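You operate a simulated robot arm through the tools that you are given. There is no shell and no other tool.

Carry out the task below with a simulated robot arm. There is one attempt and no reset: what you move stays moved.

Task
Run the screw till the hose reaches the catch tray, then halt it and switch the drive off.
Fine: use Run and Halt on the cream control box; halt before the tray is full; leave the heat knob as it is.

It is judged by the outcome, as a careful person would: the job done as asked, and still so three seconds after it is handed in. It fails if anything else is knocked over, pushed out of place, dropped, spilled or broken.

Robot
A 7-joint arm with a fingered hand, fixed in place. Base frame: the origin is on the floor under the middle of its stand, x ahead of it, y to its left, z up. Readings come in m, rad, newtons and seconds.
With the tool pointing down near the work surface it reaches from about 0.48 to 0.92 m from the base axis. Its first joint turns from -2.496 to 2.496 rad. Payload 3 kg.
The TCP is the grasp point between the finger pads, 0.026 m short of the fingertips. In the tool frame z runs along the fingers and y along their closing line. The gripper opens to 0.148 m; its body begins 0.073 m behind the TCP. The gripper is a hand of 3 fingers: y runs from the thumb to the fingers, the wrist lies at [0, 0, -0.229] in the tool frame, and closing takes about 1.5 s.
Orientation is told as [roll, pitch, yaw] about the base's x, y, z axes, in that order, counted from this pose: with the fingers straight down and closing along the base's y, the tool's x points along the base's -x, its y along +y and its z along -z.

Tools
- The arm moves only by the tool play_rows. Its argument "series" is a list of rows, each a list of 3 entries, a list of its own where there are three numbers: the shift along the base's x, y, z in units of 25 mm (1.0 is 25 mm), then the turn, a rotation vector about the base's x, y, z in units of 4 degrees (1.0 is 4 degrees), then the opening, from 0 (shut) to 1 (fully open). In form: [[[tx, ty, tz], [ax, ay, az], claw], ...]. A call has 1 to 20 rows; each row shifts and turns the commanded pose from where the row before left it. A call with a number of a shift or a turn outside -1 to 1 is refused whole. A row lasts 0.2 s, in which the tool goes at most 0.05 m and 0.15 rad; a call with a longer step from one row to the next is refused whole, and so is a gripper value outside its range. A pose out of reach is approached as far as the arm can. The call stops where the force on the tool passes 40 N (or 10 N more than at its start, if that is more) or the arm is blocked; 0.2 s more then pass. Each finger travels about 0.153 m/s and halts on what it meets, pressing with about 28 N; the grip force reading is that of the motor and also rises with nothing between the fingers. The clock runs only during rows and for 0.2 s after the last one: add rows that do not move to give the fingers time. The reply holds the time, the measured pose of the TCP, the force on the tool along the base axes, the opening and the grip force, in the units named above and with some noise, with the torque about the TCP (base axes, N m) and any sound that the robot's microphone picked up.
- Cameras (640 x 400 px; columns grow to the right, rows downward): "scene" is fixed at [0.0495, 0.6504, 1.6953]; the picture's right is [-0.49, -0.87, 0.00], its down [-0.36, 0.20, -0.91] and it looks along [0.80, -0.44, -0.41] (base axes); focal length 328 px, centre (320, 200). "wrist" rides on the gripper at [0.068, -0.039, -0.09] in the tool frame; the picture's right is [0.50, 0.87, 0.00], its down [-0.66, 0.38, -0.65] and it looks along [-0.57, 0.33, 0.76] (tool axes); focal length 222 px, centre (320, 200). There is no depth. A picture from a camera that has moved, and an enlarged one, comes with that camera's place and axes in the base frame and with its lens.
- camera(camera): a new picture of that camera. No time passes.
- slide_trunk(by): slides the trunk up (or, below 0, down) by that many m; the arm rides with it, the base frame stays. It gives what a move gives, with no picture.
- hand_shape(shape): the hand has 3 fingers and takes this shape, open, in about a second: jaw (thumb against the fingers, like two jaws); tri (thumb and two fingers); tip (a fingertip pinch); poke (one finger out to press); point (the index stretched); flat (the hand flat); cup (the hand cupped); fist (a fist). The gripper value then closes the fingers along that shape, each until it touches; the sizes above hold for jaw. It gives what a move gives, with no picture.
- zoom(camera, box): a new picture of the part [left, top, right, bottom] of that camera's present view, enlarged. No time passes.
- finish_job(): hands the job in; it is judged then, once.

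Places have to be worked out from the pictures, the camera data and where the tool is seen. Open the gripper and draw the arm clear of the work before you hand the job in, unless the task says otherwise.

The tools are called after "Request:" by a JSON object that holds its "method" and its "body". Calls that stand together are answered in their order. play_rows: Moves the arm, as the interface text tells. Its arguments: {"type":"object","properties":{"series":{"type":"array","items":{"type":"array"}}},"required":["series"]} The other tools are called the same way: slide_trunk (by) moves the trunk up or down; hand_shape (shape) gives the hand a shape; camera (camera) takes a picture; zoom (camera, box) takes an enlarged picture of a part of a camera's view; finish_job () hands the job in.

At the start:

```text
clock: 0.0
eef_pos: [0.583, 0.454, 1.434]
ee_rot: [0.003, -0.002, 0.0]
contact_force: [0.4, -0.2, 0.2]
wrist_torque: [0.01, -0.01, -0.02]
grip_width: 0.1478
gripper_force: 0.0
shape: jaw
trunk travel left (down, up): [-0.775, 0.115]
```

scene: 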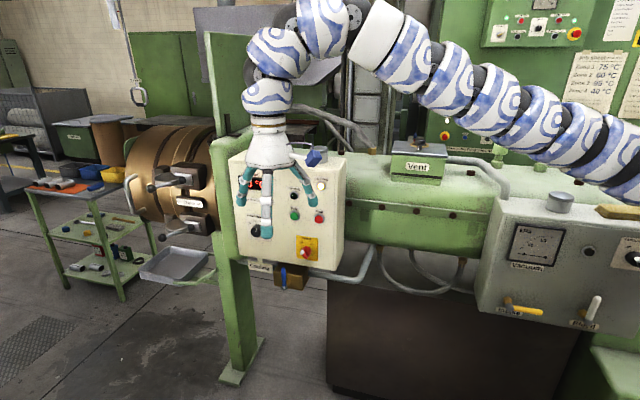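
wrist: 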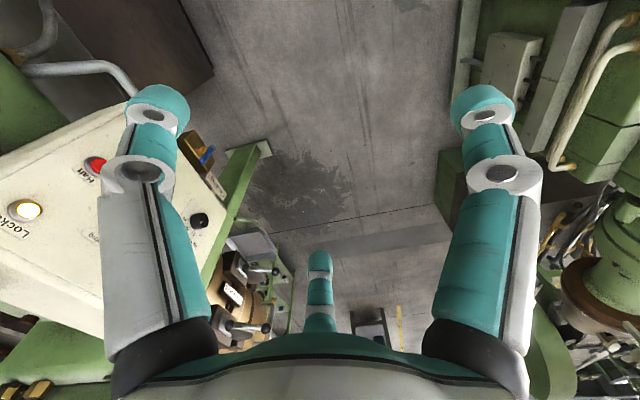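

The scene shows an extruder with a cream control box partly hidden behind the hand. I'll zoom into the box, the die/tray and the notices to read the labels.

Request:
{"method": "zoom", "body": {"camera": "scene", "box": [220, 130, 360, 300]}}

Request:
{"method": "zoom", "body": {"camera": "scene", "box": [110, 120, 260, 300]}}

Request:
{"method": "zoom", "body": {"camera": "scene", "box": [470, 0, 640, 120]}}

Request:
{"method": "zoom", "body": {"camera": "scene", "box": [460, 180, 640, 340]}}

```text
2.35 times, centred on (290, 215) of scene
camera zoom: at [0.0495, 0.6504, 1.6953], right [-0.49, -0.87, 0.0], down [-0.36, 0.2, -0.91], along [0.8, -0.44, -0.41], focal length 773 px, centre (391, 165)
```

zoom: 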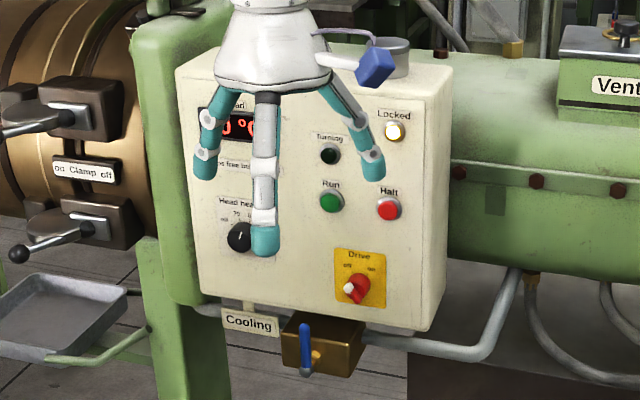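

```text
2.22 times, centred on (185, 210) of scene
camera zoom: at [0.0495, 0.6504, 1.6953], right [-0.49, -0.87, 0.0], down [-0.36, 0.2, -0.91], along [0.8, -0.44, -0.41], focal length 730 px, centre (620, 178)
```

zoom: 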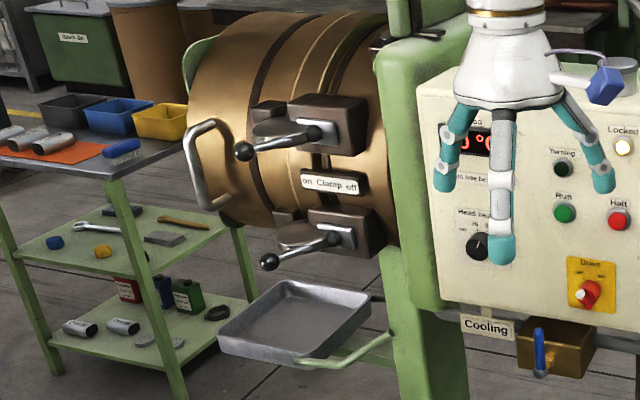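

```text
3.33 times, centred on (555, 60) of scene
camera zoom: at [0.0495, 0.6504, 1.6953], right [-0.49, -0.87, 0.0], down [-0.36, 0.2, -0.91], along [0.8, -0.44, -0.41], focal length 1095 px, centre (-463, 667)
```

zoom: 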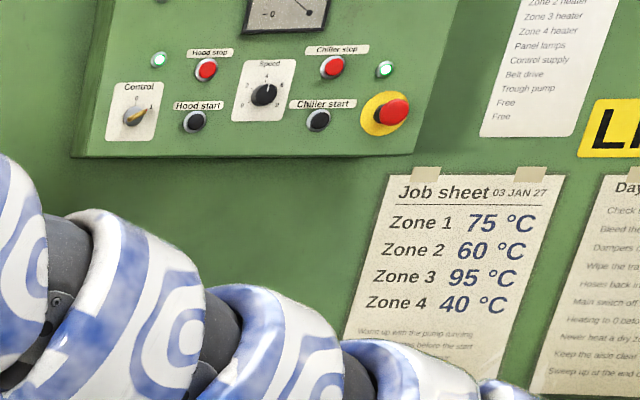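

```text
2.50 times, centred on (550, 260) of scene
camera zoom: at [0.0495, 0.6504, 1.6953], right [-0.49, -0.87, 0.0], down [-0.36, 0.2, -0.91], along [0.8, -0.44, -0.41], focal length 821 px, centre (-255, 50)
```

zoom: 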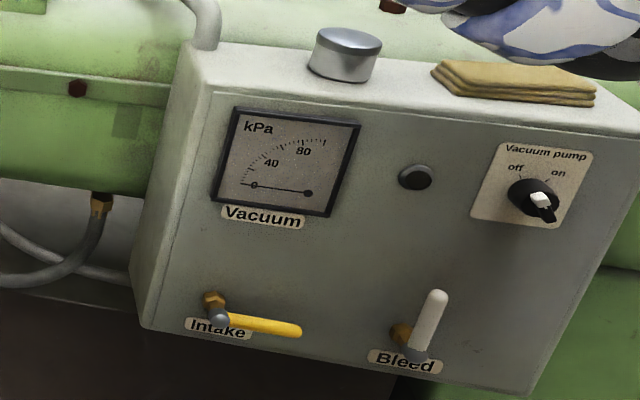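

The hand hides part of the box. From the two views the box face looks vertical, facing roughly [-0.64, 0.77, 0], about 0.36 m beyond the TCP. I'll yaw the tool about -50° first, staying in place.

Request:
{"method": "play_rows", "body": {"series": [[[0, 0, 0], [0, 0, -1], 1], [[0, 0, 0], [0, 0, -1], 1], [[0, 0, 0], [0, 0, -1], 1], [[0, 0, 0], [0, 0, -1], 1], [[0, 0, 0], [0, 0, -1], 1], [[0, 0, 0], [0, 0, -1], 1], [[0, 0, 0], [0, 0, -1], 1], [[0, 0, 0], [0, 0, -1], 1], [[0, 0, 0], [0, 0, -1], 1], [[0, 0, 0], [0, 0, -1], 1], [[0, 0, 0], [0, 0, -1], 1], [[0, 0, 0], [0, 0, -1], 1], [[0, 0, 0], [0, 0, -0.5], 1]]}}

```text
clock: 2.8
eef_pos: [0.5825, 0.4532, 1.4327]
ee_rot: [0.004, -0.002, -0.875]
contact_force: [-0.4, 0.3, 1.3]
wrist_torque: [0.01, 0.03, 0.0]
grip_width: 0.1477
gripper_force: 0.1
shape: jaw
trunk travel left (down, up): [-0.775, 0.115]
```

The yaw worked cleanly. Now I tilt the tool about the rotated horizontal axis so the fingers point toward the box face.

Request:
{"method": "play_rows", "body": {"series": [[[0, 0, 0], [-0.95, -0.8, 0], 1], [[0, 0, 0], [-0.95, -0.8, 0], 1], [[0, 0, 0], [-0.95, -0.8, 0], 1], [[0, 0, 0], [-0.95, -0.8, 0], 1], [[0, 0, 0], [-0.95, -0.8, 0], 1], [[0, 0, 0], [-0.95, -0.8, 0], 1], [[0, 0, 0], [-0.95, -0.8, 0], 1], [[0, 0, 0], [-0.95, -0.8, 0], 1], [[0, 0, 0], [-0.95, -0.8, 0], 1], [[0, 0, 0], [-0.95, -0.8, 0], 1], [[0, 0, 0], [-0.95, -0.8, 0], 1], [[0, 0, 0], [-0.95, -0.8, 0], 1], [[0, 0, 0], [-0.95, -0.8, 0], 1], [[0, 0, 0], [-0.95, -0.8, 0], 1], [[0, 0, 0], [-0.95, -0.8, 0], 1], [[0, 0, 0], [-0.95, -0.8, 0], 1], [[0, 0, 0], [-0.95, -0.8, 0], 1], [[0, 0, 0], [-0.95, -0.8, 0], 1]]}}

Request:
{"method": "camera", "body": {"camera": "scene"}}

Request:
{"method": "camera", "body": {"camera": "wrist"}}

```text
clock: 6.6
eef_pos: [0.5818, 0.3577, 1.4296]
ee_rot: [0.511, -1.563, -1.379]
contact_force: [0.2, -0.6, 0.0]
wrist_torque: [0.03, 0.04, -0.01]
grip_width: 0.1478
gripper_force: 0.2
shape: jaw
out of reach, approached as far as the arm can: row 1, 2, 4, 5, 7, 9, 10, 11, 12, 13, 14, 15, 17, 18
trunk travel left (down, up): [-0.775, 0.115]
```

```text
taken
```

scene: 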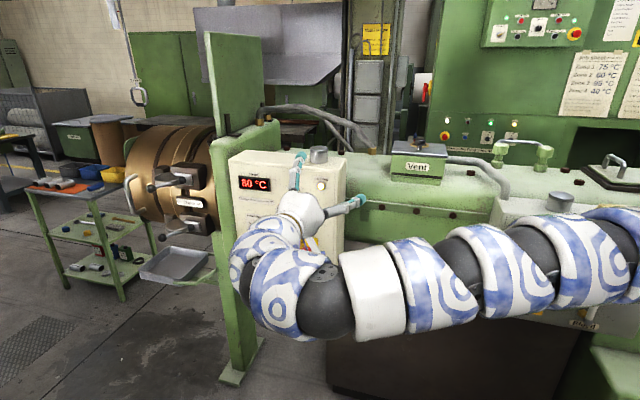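

```text
taken
camera wrist: at [0.4944, 0.402, 1.3634], right [0.66, 0.56, -0.5], down [-0.13, 0.74, 0.66], along [0.74, -0.37, 0.56], focal length 222 px, centre (320, 200)
```

wrist: 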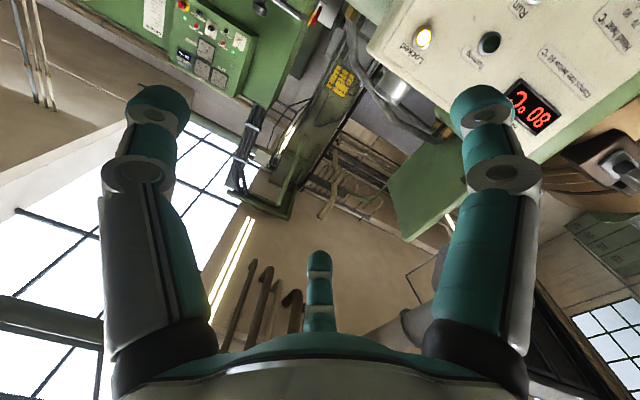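

The tool now points straight at the panel (tool z ≈ [0.65, -0.76, 0]). I place Locked ≈ [0.903, 0.175, 1.307], Run ≈ [0.978, 0.240, 1.184], Halt ≈ [0.909, 0.181, 1.187] and Drive ≈ [0.95, 0.217, 1.04]. I'll lower the trunk so the hand comes level with the buttons, still about 0.35 m off the panel.

Request:
{"method": "slide_trunk", "body": {"by": -0.2}}

Request:
{"method": "camera", "body": {"camera": "scene"}}

Request:
{"method": "camera", "body": {"camera": "wrist"}}

```text
clock: 8.8
eef_pos: [0.5834, 0.3581, 1.2302]
ee_rot: [0.271, -1.561, -1.14]
contact_force: [0.0, 0.0, 0.1]
wrist_torque: [-0.01, 0.02, 0.03]
grip_width: 0.148
gripper_force: 0.1
shape: jaw
trunk travel left (down, up): [-0.575, 0.315]
```

```text
taken
```

scene: 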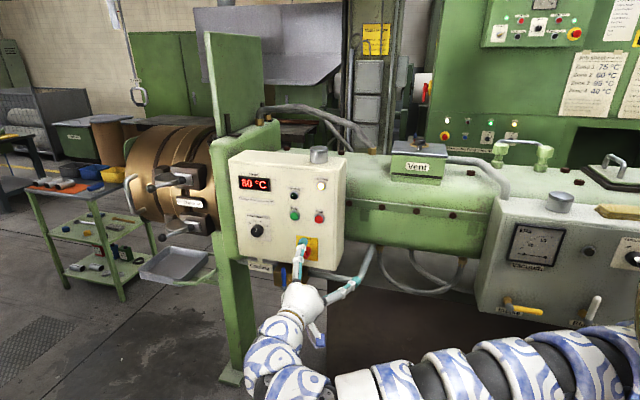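

```text
taken
camera wrist: at [0.4948, 0.4017, 1.1634], right [0.66, 0.56, -0.5], down [-0.13, 0.74, 0.66], along [0.74, -0.37, 0.56], focal length 222 px, centre (320, 200)
```

wrist: 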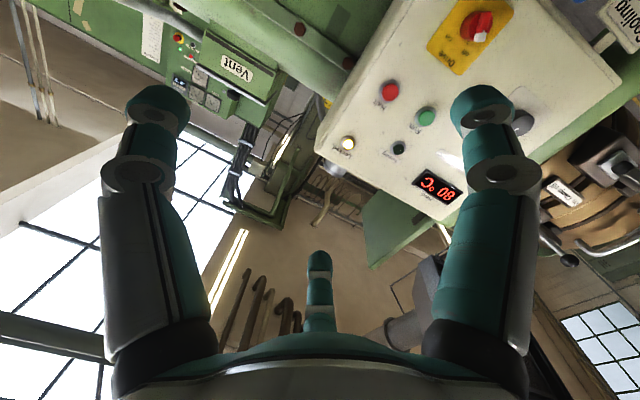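

Now the panel is clear in both views. I'll zoom in on the labels, buttons and drive knob.

Request:
{"method": "zoom", "body": {"camera": "scene", "box": [225, 145, 355, 226]}}

Request:
{"method": "zoom", "body": {"camera": "scene", "box": [240, 200, 345, 290]}}

Request:
{"method": "zoom", "body": {"camera": "wrist", "box": [400, 0, 560, 100]}}

Request:
{"method": "zoom", "body": {"camera": "wrist", "box": [310, 60, 500, 220]}}

```text
4.92 times, centred on (290, 186) of scene
camera zoom: at [0.0495, 0.6504, 1.6953], right [-0.49, -0.87, 0.0], down [-0.36, 0.2, -0.91], along [0.8, -0.44, -0.41], focal length 1617 px, centre (468, 271)
```

zoom: 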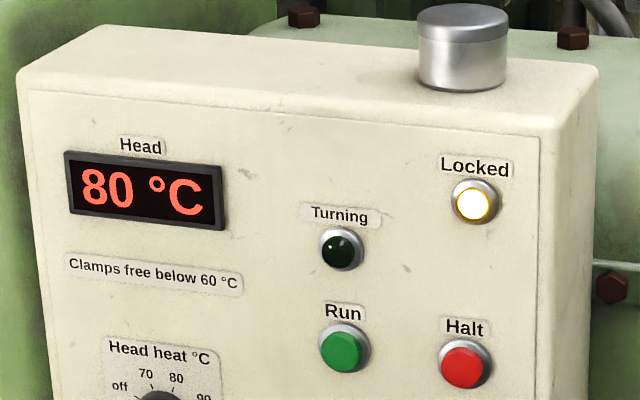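

```text
4.44 times, centred on (292, 245) of scene
camera zoom: at [0.0495, 0.6504, 1.6953], right [-0.49, -0.87, 0.0], down [-0.36, 0.2, -0.91], along [0.8, -0.44, -0.41], focal length 1460 px, centre (442, 0)
```

zoom: 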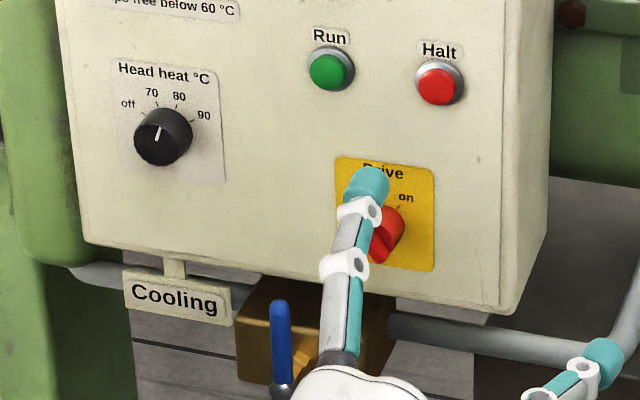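

```text
4.00 times, centred on (480, 50) of wrist
camera zoom: at [0.4948, 0.4017, 1.1634], right [0.66, 0.56, -0.5], down [-0.13, 0.74, 0.66], along [0.74, -0.37, 0.56], focal length 888 px, centre (-320, 800)
```

zoom: 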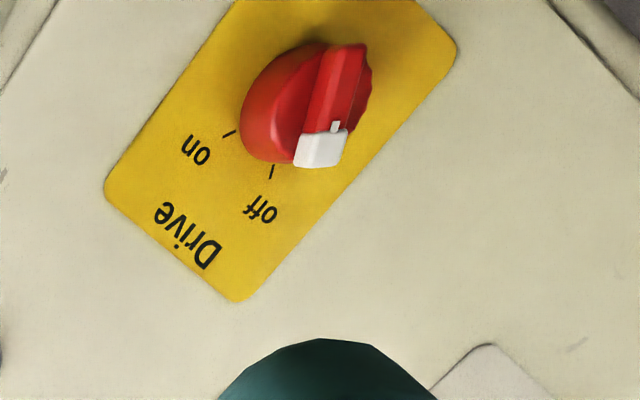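

```text
2.50 times, centred on (405, 140) of wrist
camera zoom: at [0.4948, 0.4017, 1.1634], right [0.66, 0.56, -0.5], down [-0.13, 0.74, 0.66], along [0.74, -0.37, 0.56], focal length 555 px, centre (108, 350)
```

zoom: 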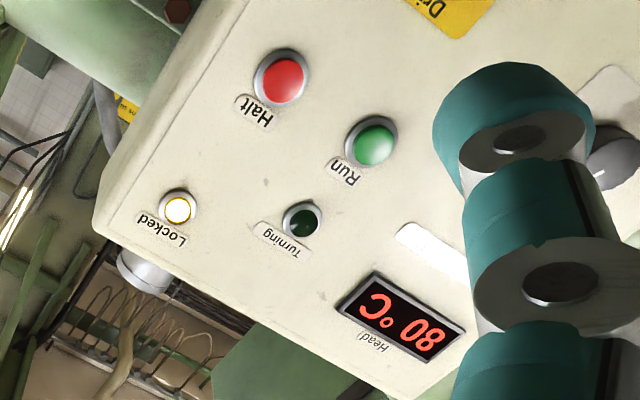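

The drive knob points to "off", so it must be switched on first. The head reads 80 °C, Locked is lit and Turning is dark. Triangulated: Halt ≈ [0.889, 0.189, 1.196], Run ≈ [0.956, 0.248, 1.194], Drive knob ≈ [0.922, 0.225, 1.062]. I'll check the poke shape here in free space.

Request:
{"method": "hand_shape", "body": {"shape": "poke"}}

Request:
{"method": "camera", "body": {"camera": "wrist"}}

Request:
{"method": "zoom", "body": {"camera": "scene", "box": [220, 200, 400, 330]}}

```text
clock: 9.7
eef_pos: [0.5831, 0.3576, 1.2297]
ee_rot: [0.264, -1.562, -1.13]
contact_force: [0.3, -0.5, 0.2]
wrist_torque: [-0.01, -0.02, -0.02]
grip_width: 0.0
gripper_force: 0.0
shape: poke
trunk travel left (down, up): [-0.575, 0.315]
```

```text
taken
camera wrist: at [0.4949, 0.4017, 1.1634], right [0.66, 0.56, -0.5], down [-0.13, 0.74, 0.66], along [0.74, -0.37, 0.56], focal length 222 px, centre (320, 200)
```

wrist: 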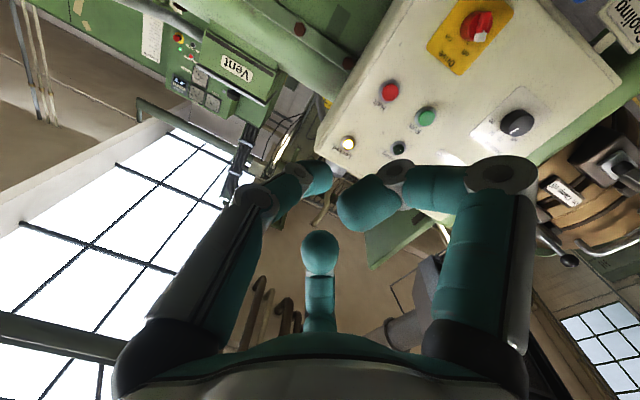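

```text
3.08 times, centred on (310, 265) of scene
camera zoom: at [0.0495, 0.6504, 1.6953], right [-0.49, -0.87, 0.0], down [-0.36, 0.2, -0.91], along [0.8, -0.44, -0.41], focal length 1011 px, centre (351, 0)
```

zoom: 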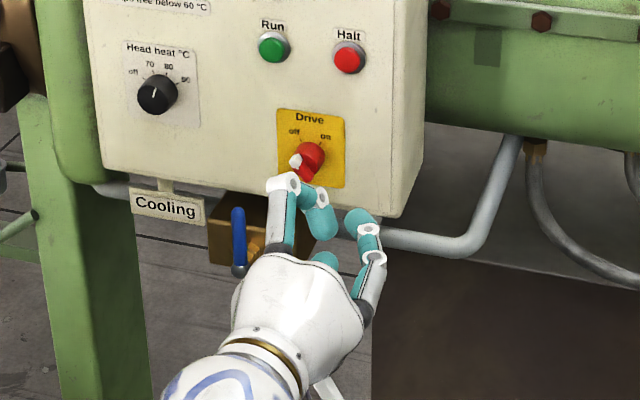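

In poke shape the thumb is the outstretched finger, with its tip on the tool axis about 26 mm beyond the TCP. I'll lower the trunk to drive-knob height, then move in to about 0.15 m from the knob for a closer look.

Request:
{"method": "slide_trunk", "body": {"by": -0.15}}

Request:
{"method": "play_rows", "body": {"series": [[[1, 0, 0], [0, 0, 0], 1], [[1, 0, 0], [0, 0, 0], 1], [[1, 0, 0], [0, 0, 0], 1], [[1, 0, 0], [0, 0, 0], 1]]}}

Request:
{"method": "camera", "body": {"camera": "scene"}}

Request:
{"method": "camera", "body": {"camera": "wrist"}}

```text
clock: 11.4
eef_pos: [0.5831, 0.3589, 1.0791]
ee_rot: [0.272, -1.562, -1.14]
contact_force: [0.0, -0.8, -0.6]
wrist_torque: [0.0, 0.02, -0.01]
grip_width: 0.0001
gripper_force: 0.2
shape: poke
trunk travel left (down, up): [-0.425, 0.465]
```

```text
clock: 12.4
eef_pos: [0.6526, 0.3472, 1.0838]
ee_rot: [0.338, -1.563, -1.205]
contact_force: [-0.5, 0.5, 0.0]
wrist_torque: [0.0, 0.02, 0.06]
grip_width: 0.0
gripper_force: 0.0
shape: poke
out of reach, approached as far as the arm can: row 2, 3, 4
trunk travel left (down, up): [-0.425, 0.465]
```

```text
taken
```

scene: 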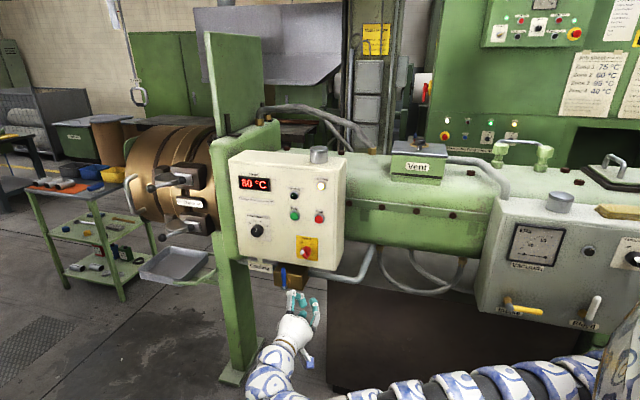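

```text
taken
camera wrist: at [0.5643, 0.3915, 1.0187], right [0.66, 0.56, -0.5], down [-0.13, 0.74, 0.66], along [0.74, -0.37, 0.56], focal length 222 px, centre (320, 200)
```

wrist: 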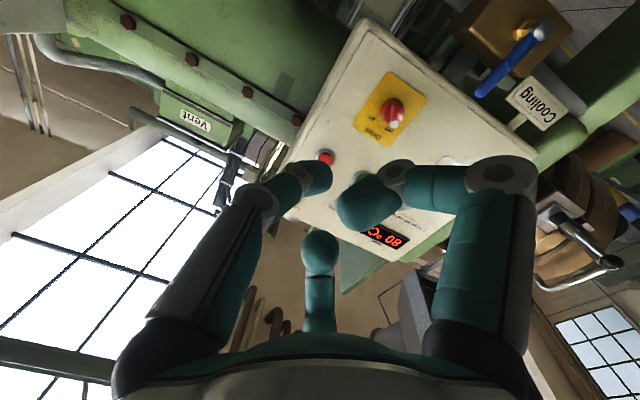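

The arm says it is only approximating those poses, though it did move most of the way. I'll try smaller steps toward [0.82, 0.34] to see whether the pose becomes reachable.

Request:
{"method": "play_rows", "body": {"series": [[[0.5, -0.1, -0.1], [0, 0, 0], 1], [[0.5, -0.1, -0.1], [0, 0, 0], 1], [[0.5, -0.1, -0.1], [0, 0, 0], 1], [[0.5, 0, -0.1], [0, 0, 0], 1], [[0.5, 0, -0.1], [0, 0, 0], 1], [[0.5, 0, -0.1], [0, 0, 0], 1]]}}

Request:
{"method": "camera", "body": {"camera": "scene"}}

```text
clock: 13.8
eef_pos: [0.7014, 0.3238, 1.0793]
ee_rot: [0.228, -1.563, -1.095]
contact_force: [0.4, 0.3, -0.6]
wrist_torque: [0.0, 0.05, -0.01]
grip_width: 0.0
gripper_force: 0.1
shape: poke
out of reach, approached as far as the arm can: row 1, 3, 4, 5, 6
trunk travel left (down, up): [-0.425, 0.465]
```

```text
taken
```

scene: 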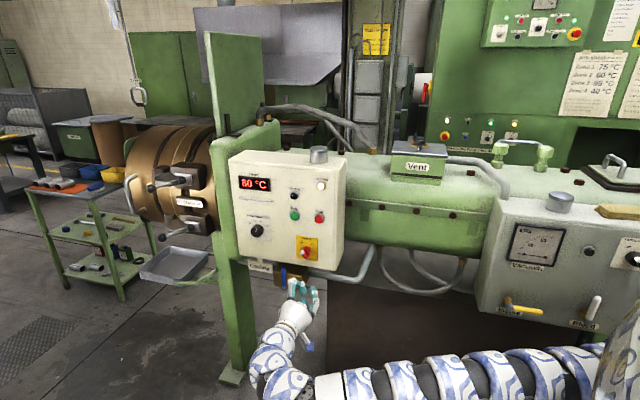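

The arm seems to be reaching down from a high shoulder, which limits its horizontal reach. I'll raise the hand about 0.2 m and then lower the trunk to match, so the arm works nearer to shoulder height.

Request:
{"method": "play_rows", "body": {"series": [[[0, 0, 0.8], [0, 0, 0], 1], [[0, 0, 0.8], [0, 0, 0], 1], [[0, 0, 0.8], [0, 0, 0], 1], [[0, 0, 0.8], [0, 0, 0], 1], [[0, 0, 0.8], [0, 0, 0], 1], [[0, 0, 0.8], [0, 0, 0], 1], [[0, 0, 0.8], [0, 0, 0], 1], [[0, 0, 0.8], [0, 0, 0], 1], [[0, 0, 0.8], [0, 0, 0], 1], [[0, 0, 0.8], [0, 0, 0], 1]]}}

Request:
{"method": "camera", "body": {"camera": "scene"}}

```text
clock: 16.0
eef_pos: [0.7007, 0.322, 1.2771]
ee_rot: [0.155, -1.559, -1.022]
contact_force: [-0.2, 0.1, 0.8]
wrist_torque: [-0.02, 0.02, 0.03]
grip_width: 0.0001
gripper_force: 0.0
shape: poke
trunk travel left (down, up): [-0.425, 0.465]
```

```text
taken
```

scene: 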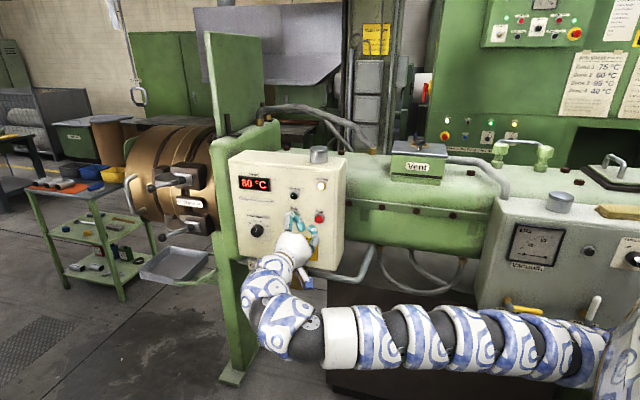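

That pose was fully reachable. Now I'll lower the trunk 0.15 m, so the TCP comes to about z = 1.13, midway between the buttons and the drive knob.

Request:
{"method": "slide_trunk", "body": {"by": -0.15}}

Request:
{"method": "play_rows", "body": {"series": [[[0.5, 0, -0.2], [0, 0, 0], 1], [[0.5, 0.05, -0.2], [0, 0, 0], 1], [[0.5, 0.05, -0.2], [0, 0, 0], 1], [[0.5, 0.05, -0.2], [0, 0, 0], 1], [[0.5, 0.05, -0.2], [0, 0, 0], 1], [[0.5, 0.05, -0.2], [0, 0, 0], 1]]}}

Request:
{"method": "camera", "body": {"camera": "scene"}}

Request:
{"method": "camera", "body": {"camera": "wrist"}}

```text
clock: 17.8
eef_pos: [0.7003, 0.3246, 1.1278]
ee_rot: [0.149, -1.56, -1.014]
contact_force: [-0.5, 0.6, 0.6]
wrist_torque: [0.01, 0.0, 0.0]
grip_width: 0.0
gripper_force: 0.0
shape: poke
trunk travel left (down, up): [-0.275, 0.615]
```

```text
clock: 19.2
eef_pos: [0.7321, 0.3086, 1.0957]
ee_rot: [0.161, -1.559, -1.025]
contact_force: [-0.3, 0.7, 0.9]
wrist_torque: [0.01, -0.01, 0.01]
grip_width: 0.0
gripper_force: 0.0
shape: poke
out of reach, approached as far as the arm can: row 1, 2, 3, 4, 5, 6
trunk travel left (down, up): [-0.275, 0.615]
```

```text
taken
```

scene: 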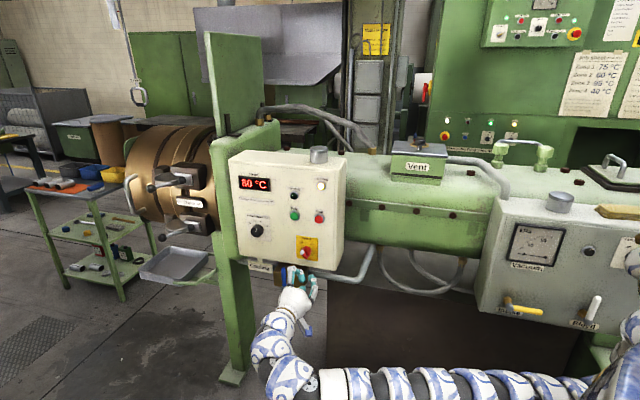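

```text
taken
camera wrist: at [0.6445, 0.3535, 1.0283], right [0.66, 0.57, -0.5], down [-0.13, 0.74, 0.66], along [0.74, -0.37, 0.56], focal length 222 px, centre (320, 200)
```

wrist: 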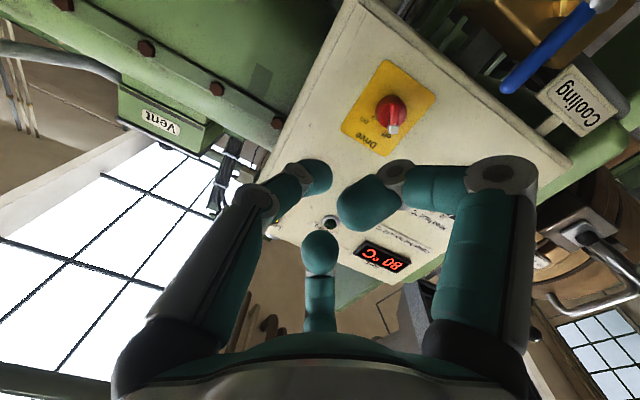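

Reach is still limited at this angle, since the wrist has to sit too far out to point squarely at the panel. The finger doesn't have to be square to press, so I'll turn the tool +24° about vertical, which brings the wrist closer to the base.

Request:
{"method": "play_rows", "body": {"series": [[[0, 0, 0], [0, 0, 1], 1], [[0, 0, 0], [0, 0, 1], 1], [[0, 0, 0], [0, 0, 1], 1], [[0, 0, 0], [0, 0, 1], 1], [[0, 0, 0], [0, 0, 1], 1], [[0, 0, 0], [0, 0, 1], 1]]}}

Request:
{"method": "play_rows", "body": {"series": [[[0.5, 0.1, 0], [0, 0, 0], 1], [[0.5, 0.1, 0], [0, 0, 0], 1], [[0.5, 0.1, 0], [0, 0, 0], 1], [[0.5, 0.1, 0], [0, 0, 0], 1]]}}

Request:
{"method": "camera", "body": {"camera": "scene"}}

Request:
{"method": "camera", "body": {"camera": "wrist"}}

```text
clock: 20.6
eef_pos: [0.7327, 0.3089, 1.0949]
ee_rot: [0.082, -1.56, -0.528]
contact_force: [0.4, -0.2, 0.3]
wrist_torque: [0.02, 0.02, -0.02]
grip_width: 0.0
gripper_force: 0.1
shape: poke
trunk travel left (down, up): [-0.275, 0.615]
```

```text
clock: 21.6
eef_pos: [0.7849, 0.3195, 1.0944]
ee_rot: [0.206, -1.559, -0.652]
contact_force: [-0.7, -0.6, 0.0]
wrist_torque: [0.04, 0.01, 0.0]
grip_width: 0.0001
gripper_force: 0.0
shape: poke
trunk travel left (down, up): [-0.275, 0.615]
```

```text
taken
```

scene: 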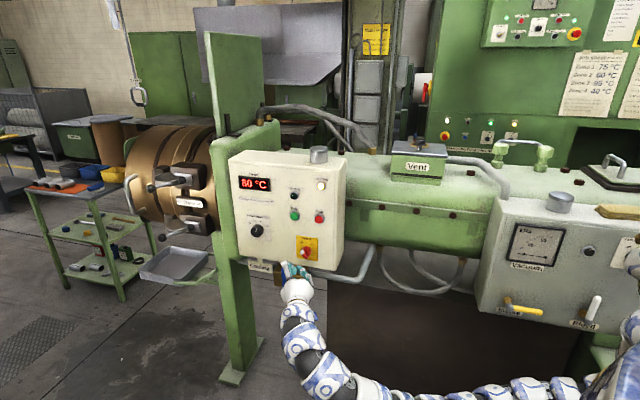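

```text
taken
camera wrist: at [0.6858, 0.3228, 1.0285], right [0.37, 0.78, -0.5], down [-0.42, 0.62, 0.66], along [0.83, -0.03, 0.56], focal length 222 px, centre (320, 200)
```

wrist: 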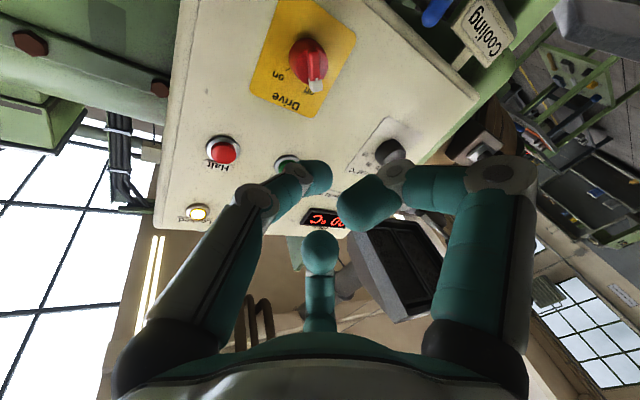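

The arm reaches comfortably now (tool z ≈ [0.90, -0.43, 0]). I'll zoom in on the drive knob in both views.

Request:
{"method": "zoom", "body": {"camera": "wrist", "box": [230, 0, 390, 120]}}

Request:
{"method": "zoom", "body": {"camera": "scene", "box": [270, 220, 350, 280]}}

```text
3.33 times, centred on (310, 60) of wrist
camera zoom: at [0.6858, 0.3228, 1.0285], right [0.37, 0.78, -0.5], down [-0.42, 0.62, 0.66], along [0.83, -0.03, 0.56], focal length 740 px, centre (353, 667)
```

zoom: 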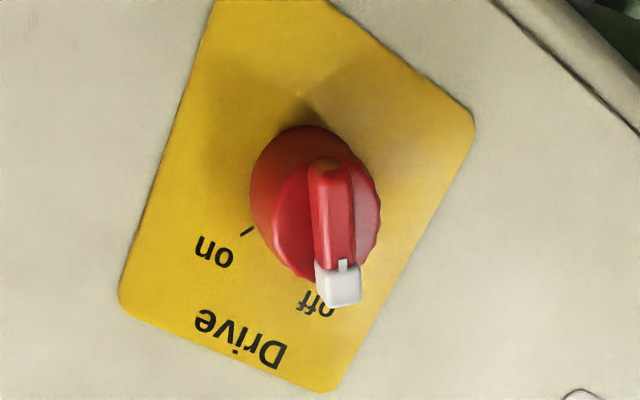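

```text
6.67 times, centred on (310, 250) of scene
camera zoom: at [0.0495, 0.6504, 1.6953], right [-0.49, -0.87, 0.0], down [-0.36, 0.2, -0.91], along [0.8, -0.44, -0.41], focal length 2190 px, centre (387, -133)
```

zoom: 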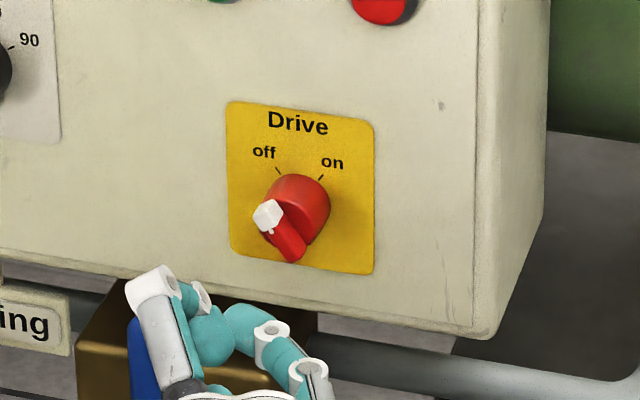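

In this pose the curled fingers would lead the poking thumb toward the panel. Rolling the hand 180° about its own axis would put the thumb on the leading side, nearly square to the panel. I'll try the first half of that roll here, about 0.17 m off the panel.

Request:
{"method": "play_rows", "body": {"series": [[[0, 0, 0], [-1, 0.47, 0], 1], [[0, 0, 0], [-1, 0.47, 0], 1], [[0, 0, 0], [-1, 0.47, 0], 1], [[0, 0, 0], [-1, 0.47, 0], 1], [[0, 0, 0], [-1, 0.47, 0], 1], [[0, 0, 0], [-1, 0.47, 0], 1], [[0, 0, 0], [-1, 0.47, 0], 1], [[0, 0, 0], [-1, 0.47, 0], 1], [[0, 0, 0], [-1, 0.47, 0], 1], [[0, 0, 0], [-1, 0.47, 0], 1]]}}

Request:
{"method": "camera", "body": {"camera": "wrist"}}

```text
clock: 23.8
eef_pos: [0.7824, 0.3214, 1.0948]
ee_rot: [-1.568, -0.8, 1.121]
contact_force: [0.1, 1.1, -0.7]
wrist_torque: [0.03, 0.0, 0.0]
grip_width: 0.0001
gripper_force: 0.0
shape: poke
trunk travel left (down, up): [-0.275, 0.615]
```

```text
taken
camera wrist: at [0.6691, 0.292, 1.0743], right [0.12, 0.25, -0.96], down [-0.27, 0.94, 0.21], along [0.95, 0.24, 0.18], focal length 222 px, centre (320, 200)
```

wrist: 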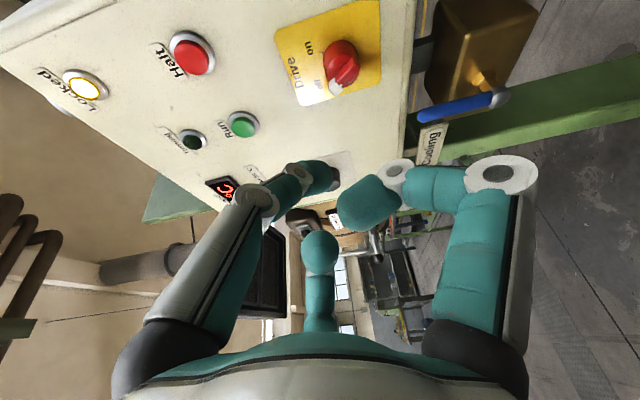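

The roll goes without trouble. I'll continue in the same direction.

Request:
{"method": "play_rows", "body": {"series": [[[0, 0, 0], [-1, 0.47, 0], 1], [[0, 0, 0], [-1, 0.47, 0], 1], [[0, 0, 0], [-1, 0.47, 0], 1], [[0, 0, 0], [-1, 0.47, 0], 1], [[0, 0, 0], [-1, 0.47, 0], 1], [[0, 0, 0], [-1, 0.47, 0], 1], [[0, 0, 0], [-1, 0.47, 0], 1], [[0, 0, 0], [-1, 0.47, 0], 1], [[0, 0, 0], [-1, 0.47, 0], 1], [[0, 0, 0], [-1, 0.47, 0], 1], [[0, 0, 0], [-1, 0.47, 0], 1], [[0, 0, 0], [-1, 0.47, 0], 1], [[0, 0, 0], [-1, 0.47, 0], 1], [[0, 0, 0], [-1, 0.47, 0], 1], [[0, 0, 0], [-1, 0.47, 0], 1], [[0, 0, 0], [-1, 0.47, 0], 1], [[0, 0, 0], [-1, 0.47, 0], 1], [[0, 0, 0], [-1, 0.47, 0], 1], [[0, 0, 0], [-1, 0.47, 0], 1], [[0, 0, 0], [-1, 0.47, 0], 1]]}}

Request:
{"method": "camera", "body": {"camera": "wrist"}}

Request:
{"method": "camera", "body": {"camera": "scene"}}

```text
clock: 28.0
eef_pos: [0.7837, 0.3197, 1.0942]
ee_rot: [-1.585, 0.744, 1.117]
contact_force: [-0.1, 0.8, 0.3]
wrist_torque: [-0.01, -0.02, -0.05]
grip_width: 0.0
gripper_force: 0.1
shape: poke
trunk travel left (down, up): [-0.275, 0.615]
```

```text
taken
camera wrist: at [0.6914, 0.3367, 1.1681], right [-0.41, -0.86, -0.3], down [-0.49, 0.48, -0.73], along [0.77, -0.15, -0.62], focal length 222 px, centre (320, 200)
```

wrist: 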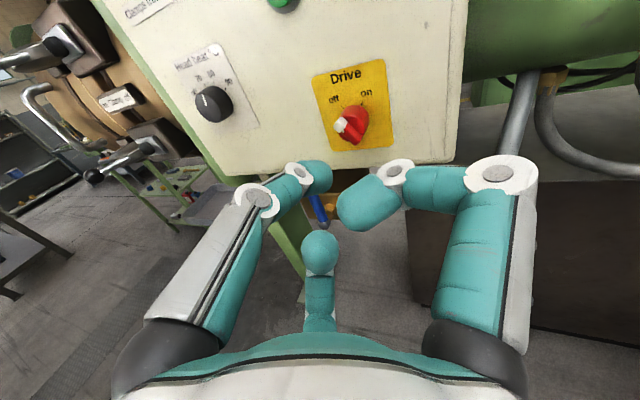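

```text
taken
```

scene: 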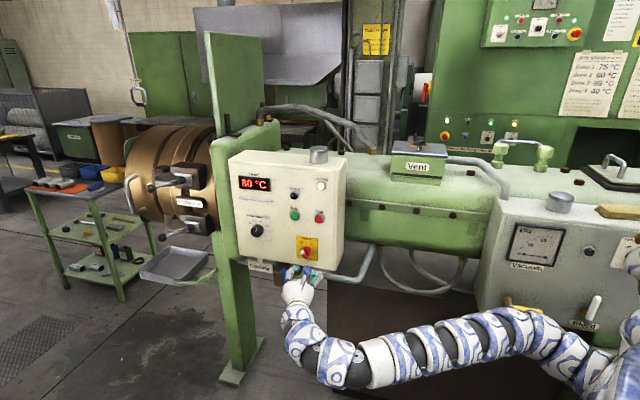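

The wrist view is now upright and clear. The curled fingers on the right sit almost level with the poke tip, though, so I'll check whether the "point" shape extends a finger further ahead of the rest.

Request:
{"method": "hand_shape", "body": {"shape": "point"}}

Request:
{"method": "camera", "body": {"camera": "wrist"}}

Request:
{"method": "zoom", "body": {"camera": "scene", "box": [240, 200, 400, 320]}}

```text
clock: 28.9
eef_pos: [0.7834, 0.32, 1.0946]
ee_rot: [-1.585, 0.74, 1.116]
contact_force: [-0.1, -0.3, 0.0]
wrist_torque: [0.02, -0.02, 0.02]
grip_width: 0.142
gripper_force: 0.0
shape: point
trunk travel left (down, up): [-0.275, 0.615]
```

```text
taken
camera wrist: at [0.6914, 0.3366, 1.1681], right [-0.41, -0.86, -0.3], down [-0.49, 0.48, -0.73], along [0.77, -0.15, -0.61], focal length 222 px, centre (320, 200)
```

wrist: 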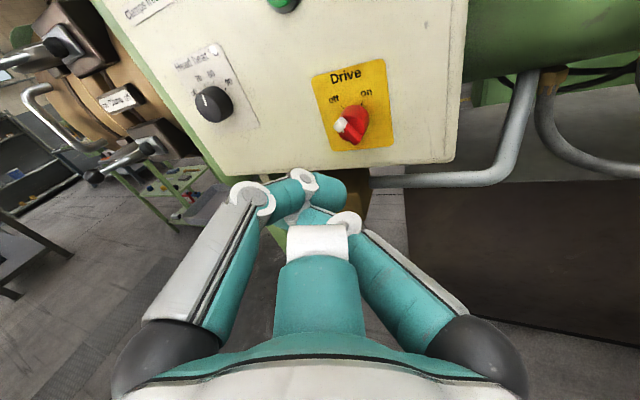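

```text
3.33 times, centred on (320, 260) of scene
camera zoom: at [0.0495, 0.6504, 1.6953], right [-0.49, -0.87, 0.0], down [-0.36, 0.2, -0.91], along [0.8, -0.44, -0.41], focal length 1095 px, centre (320, 0)
```

zoom: 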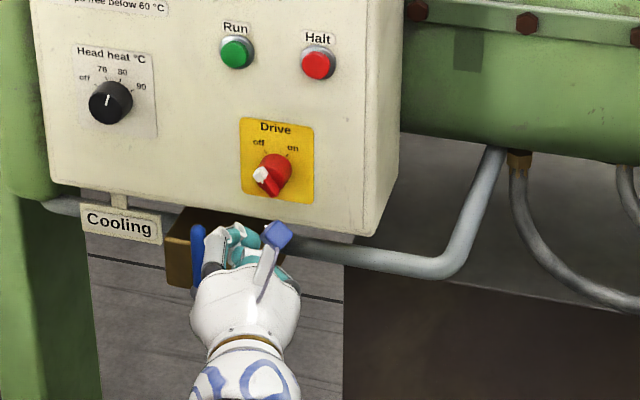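

"Point" doesn't give a clearly leading finger. A fully closed jaw or tip shape should make a compact beak with all fingertips on the axis, so I'll try "tip" and close it.

Request:
{"method": "hand_shape", "body": {"shape": "tip"}}

Request:
{"method": "camera", "body": {"camera": "wrist"}}

Request:
{"method": "play_rows", "body": {"series": [[[0, 0, 0], [0, 0, 0], 0], [[0, 0, 0], [0, 0, 0], 0], [[0, 0, 0], [0, 0, 0], 0], [[0, 0, 0], [0, 0, 0], 0], [[0, 0, 0], [0, 0, 0], 0], [[0, 0, 0], [0, 0, 0], 0], [[0, 0, 0], [0, 0, 0], 0]]}}

Request:
{"method": "camera", "body": {"camera": "wrist"}}

Request:
{"method": "zoom", "body": {"camera": "scene", "box": [240, 200, 400, 320]}}

```text
clock: 29.8
eef_pos: [0.7837, 0.3194, 1.0953]
ee_rot: [-1.587, 0.74, 1.117]
contact_force: [0.4, 0.6, 0.1]
wrist_torque: [0.0, 0.01, 0.0]
grip_width: 0.1478
gripper_force: 0.1
shape: tip
trunk travel left (down, up): [-0.275, 0.615]
```

```text
taken
camera wrist: at [0.6914, 0.3366, 1.1681], right [-0.41, -0.86, -0.3], down [-0.49, 0.48, -0.73], along [0.77, -0.15, -0.61], focal length 222 px, centre (320, 200)
```

wrist: 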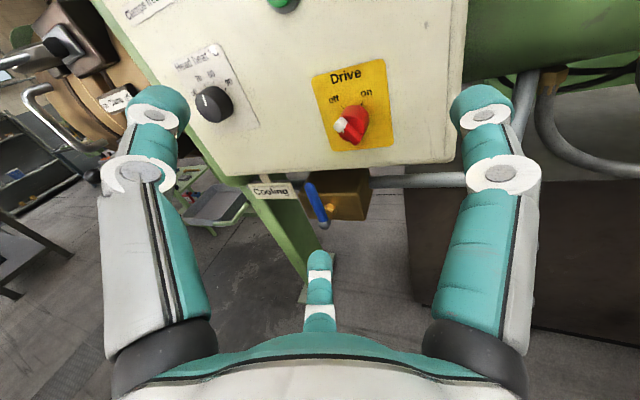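

```text
clock: 31.4
eef_pos: [0.7826, 0.319, 1.0941]
ee_rot: [-1.585, 0.742, 1.118]
contact_force: [-0.1, -0.8, 0.1]
wrist_torque: [-0.02, 0.03, 0.02]
grip_width: 0.0
gripper_force: 28.4
shape: tip
trunk travel left (down, up): [-0.275, 0.615]
```

```text
taken
camera wrist: at [0.6913, 0.3366, 1.1681], right [-0.41, -0.86, -0.3], down [-0.49, 0.48, -0.73], along [0.77, -0.15, -0.61], focal length 222 px, centre (320, 200)
```

wrist: 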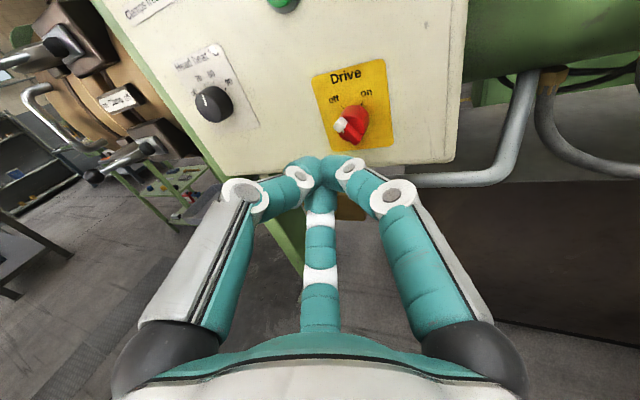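

```text
3.33 times, centred on (320, 260) of scene
camera zoom: at [0.0495, 0.6504, 1.6953], right [-0.49, -0.87, 0.0], down [-0.36, 0.2, -0.91], along [0.8, -0.44, -0.41], focal length 1095 px, centre (320, 0)
```

zoom: 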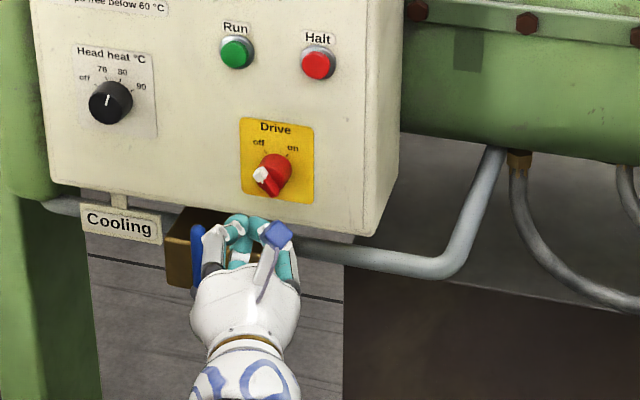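

The closed "tip" shape makes a neat symmetric beak on the tool axis, good for pressing; opened, the same shape can grip the knob. I'll zoom this view to refine the knob and button positions.

Request:
{"method": "zoom", "body": {"camera": "wrist", "box": [280, 40, 420, 180]}}

Request:
{"method": "zoom", "body": {"camera": "scene", "box": [270, 220, 350, 280]}}

```text
2.86 times, centred on (350, 110) of wrist
camera zoom: at [0.6913, 0.3366, 1.1681], right [-0.41, -0.86, -0.3], down [-0.49, 0.48, -0.73], along [0.77, -0.15, -0.61], focal length 635 px, centre (234, 457)
```

zoom: 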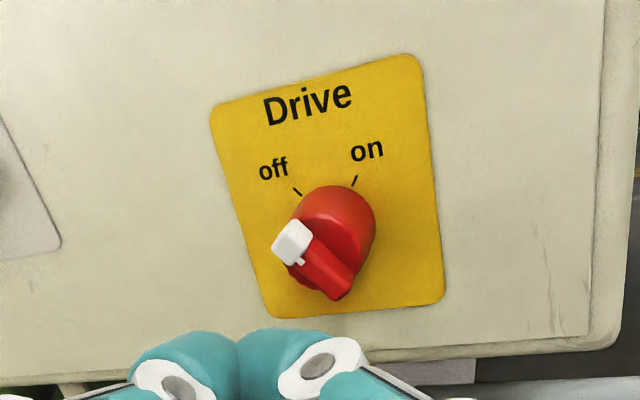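

```text
6.67 times, centred on (310, 250) of scene
camera zoom: at [0.0495, 0.6504, 1.6953], right [-0.49, -0.87, 0.0], down [-0.36, 0.2, -0.91], along [0.8, -0.44, -0.41], focal length 2190 px, centre (387, -133)
```

zoom: 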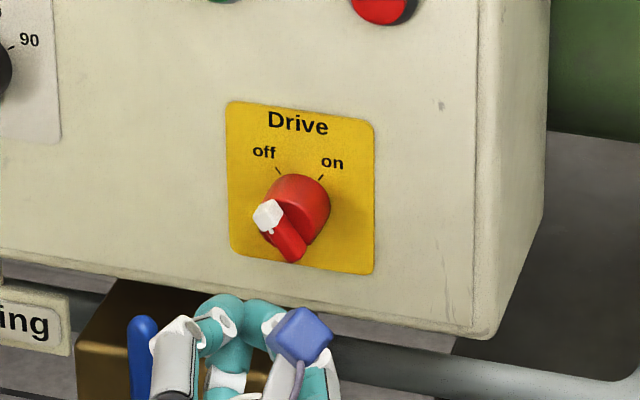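

Triangulating the plate and knob puts the knob axis near [0.925, 0.220, 1.057], with the bar top about 4 cm off the panel. I'll turn the tool 12° squarer to the panel, part-open the fingers, and move to about 6 cm short of a grip on the knob.

Request:
{"method": "play_rows", "body": {"series": [[[0, 0, 0], [0, 0, -1], 0.6], [[0, 0, 0], [0, 0, -1], 0.6], [[0, 0, 0], [0, 0, -1], 0.6], [[0.62, -0.34, -0.3], [0, 0, 0], 0.6], [[0.62, -0.34, -0.3], [0, 0, 0], 0.6], [[0.62, -0.34, -0.3], [0, 0, 0], 0.6], [[0.62, -0.34, -0.3], [0, 0, 0], 0.6], [[0.62, -0.34, -0.3], [0, 0, 0], 0.6]]}}

Request:
{"method": "camera", "body": {"camera": "wrist"}}

Request:
{"method": "camera", "body": {"camera": "scene"}}

```text
clock: 33.2
eef_pos: [0.8611, 0.2762, 1.0566]
ee_rot: [-1.586, 0.743, 0.907]
contact_force: [1.1, 0.3, 0.9]
wrist_torque: [0.0, 0.02, -0.02]
grip_width: 0.0888
gripper_force: 0.0
shape: tip
trunk travel left (down, up): [-0.275, 0.615]
```

```text
taken
camera wrist: at [0.7748, 0.3123, 1.1302], right [-0.58, -0.76, -0.3], down [-0.37, 0.57, -0.73], along [0.73, -0.31, -0.61], focal length 222 px, centre (320, 200)
```

wrist: 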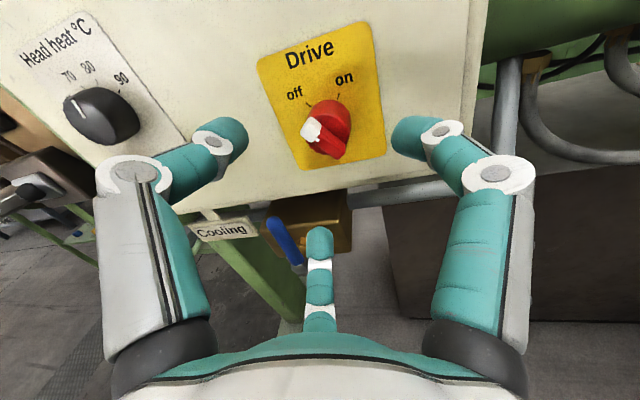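

```text
taken
```

scene: 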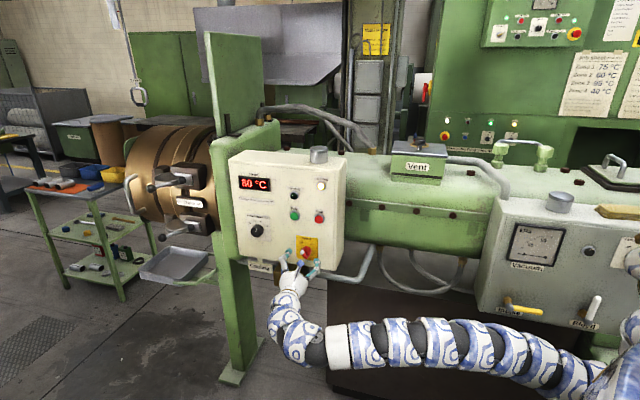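

The knob lies almost exactly on the tool axis. I'll advance 4.5 cm along the tool axis with the fingers straddling it, then check again.

Request:
{"method": "play_rows", "body": {"series": [[[0.477, -0.364, 0], [0, 0, 0], 0.6], [[0.477, -0.364, 0], [0, 0, 0], 0.6], [[0.477, -0.364, 0], [0, 0, 0], 0.6]]}}

Request:
{"method": "camera", "body": {"camera": "wrist"}}

Request:
{"method": "zoom", "body": {"camera": "scene", "box": [260, 200, 360, 290]}}

```text
clock: 34.0
eef_pos: [0.8967, 0.2475, 1.0569]
ee_rot: [-1.587, 0.743, 0.908]
contact_force: [0.6, -0.3, -0.1]
wrist_torque: [-0.02, 0.0, 0.01]
grip_width: 0.0886
gripper_force: 0.0
shape: tip
trunk travel left (down, up): [-0.275, 0.615]
```

```text
taken
camera wrist: at [0.8102, 0.2849, 1.1305], right [-0.58, -0.76, -0.3], down [-0.37, 0.57, -0.73], along [0.73, -0.31, -0.61], focal length 222 px, centre (320, 200)
```

wrist: 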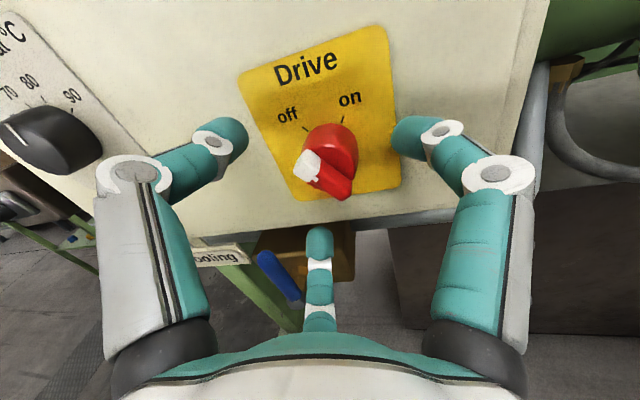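

```text
4.44 times, centred on (310, 245) of scene
camera zoom: at [0.0495, 0.6504, 1.6953], right [-0.49, -0.87, 0.0], down [-0.36, 0.2, -0.91], along [0.8, -0.44, -0.41], focal length 1460 px, centre (364, 0)
```

zoom: 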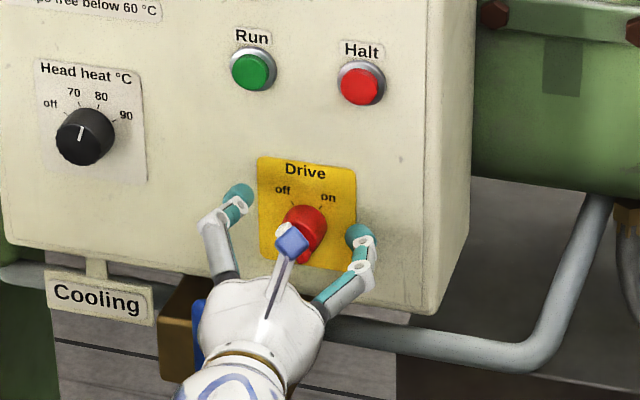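

The bar top is now level with the fingertips. I'll advance 18 mm more so the fingers overlap the knob, then close on it.

Request:
{"method": "play_rows", "body": {"series": [[[0.29, -0.22, 0], [0, 0, 0], 0.6], [[0.29, -0.22, 0], [0, 0, 0], 0.6]]}}

Request:
{"method": "play_rows", "body": {"series": [[[0, 0, 0], [0, 0, 0], 0.3], [[0, 0, 0], [0, 0, 0], 0.2], [[0, 0, 0], [0, 0, 0], 0.1], [[0, 0, 0], [0, 0, 0], 0], [[0, 0, 0], [0, 0, 0], 0], [[0, 0, 0], [0, 0, 0], 0]]}}

Request:
{"method": "camera", "body": {"camera": "wrist"}}

Request:
{"method": "zoom", "body": {"camera": "scene", "box": [260, 200, 360, 290]}}

```text
clock: 34.6
eef_pos: [0.9075, 0.2445, 1.0582]
ee_rot: [-1.591, 0.741, 0.911]
contact_force: [-26.0, 19.5, -0.5]
wrist_torque: [-0.05, -0.17, -1.87]
grip_width: 0.0888
gripper_force: 0.0
shape: tip
trunk travel left (down, up): [-0.275, 0.615]
```

```text
clock: 34.9
eef_pos: [0.9088, 0.2405, 1.0597]
ee_rot: [-1.591, 0.743, 0.908]
contact_force: [-19.5, 7.5, 1.9]
wrist_torque: [-0.06, -0.1, -0.7]
grip_width: 0.0476
gripper_force: 0.1
shape: tip
trunk travel left (down, up): [-0.275, 0.615]
stopped in row 1: the force on the tool passed its limit at 47 N (the readings are from after the stop); the commanded pose is now the measured one
```

```text
taken
camera wrist: at [0.8206, 0.2772, 1.1324], right [-0.57, -0.76, -0.3], down [-0.37, 0.57, -0.73], along [0.73, -0.31, -0.61], focal length 222 px, centre (320, 200)
```

wrist: 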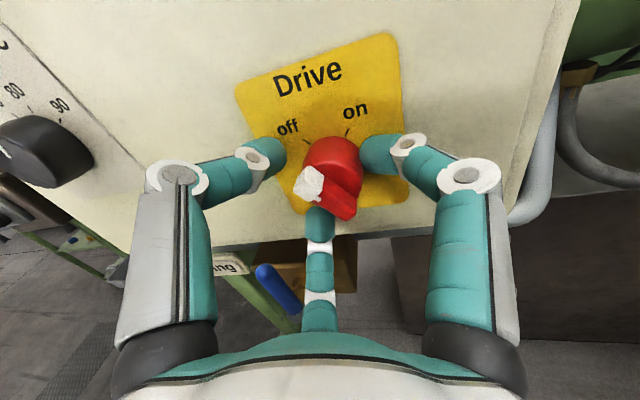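

```text
4.44 times, centred on (310, 245) of scene
camera zoom: at [0.0495, 0.6504, 1.6953], right [-0.49, -0.87, 0.0], down [-0.36, 0.2, -0.91], along [0.8, -0.44, -0.41], focal length 1460 px, centre (364, 0)
```

zoom: 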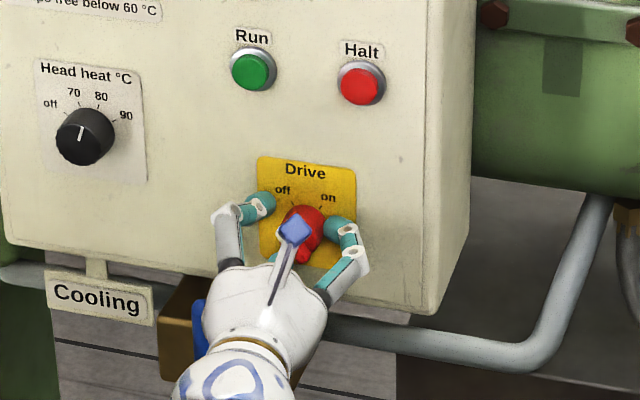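

The right fingertip touched the panel (about 26 N), so the panel surface is at about n = -0.436. I'll back off 1 cm and then close on the knob.

Request:
{"method": "play_rows", "body": {"series": [[[-0.32, 0.24, 0], [0, 0, 0], 0.32], [[0, 0, 0], [0, 0, 0], 0.32]]}}

Request:
{"method": "camera", "body": {"camera": "wrist"}}

```text
clock: 35.5
eef_pos: [0.903, 0.2454, 1.0581]
ee_rot: [-1.587, 0.741, 0.909]
contact_force: [-0.8, -1.4, -0.7]
wrist_torque: [0.02, 0.0, -0.02]
grip_width: 0.0474
gripper_force: 0.1
shape: tip
trunk travel left (down, up): [-0.275, 0.615]
```

```text
taken
camera wrist: at [0.8158, 0.281, 1.1306], right [-0.57, -0.76, -0.3], down [-0.38, 0.57, -0.73], along [0.73, -0.31, -0.61], focal length 222 px, centre (320, 200)
```

wrist: 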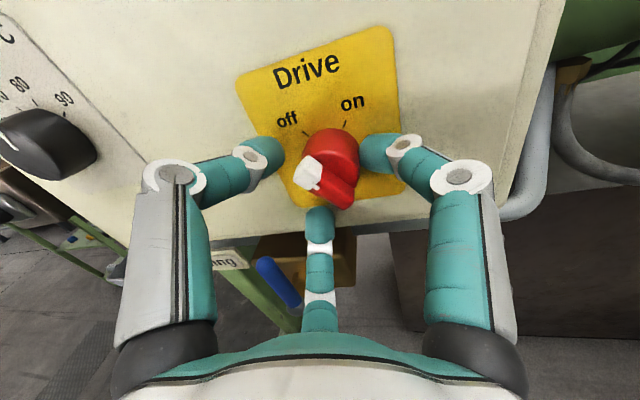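

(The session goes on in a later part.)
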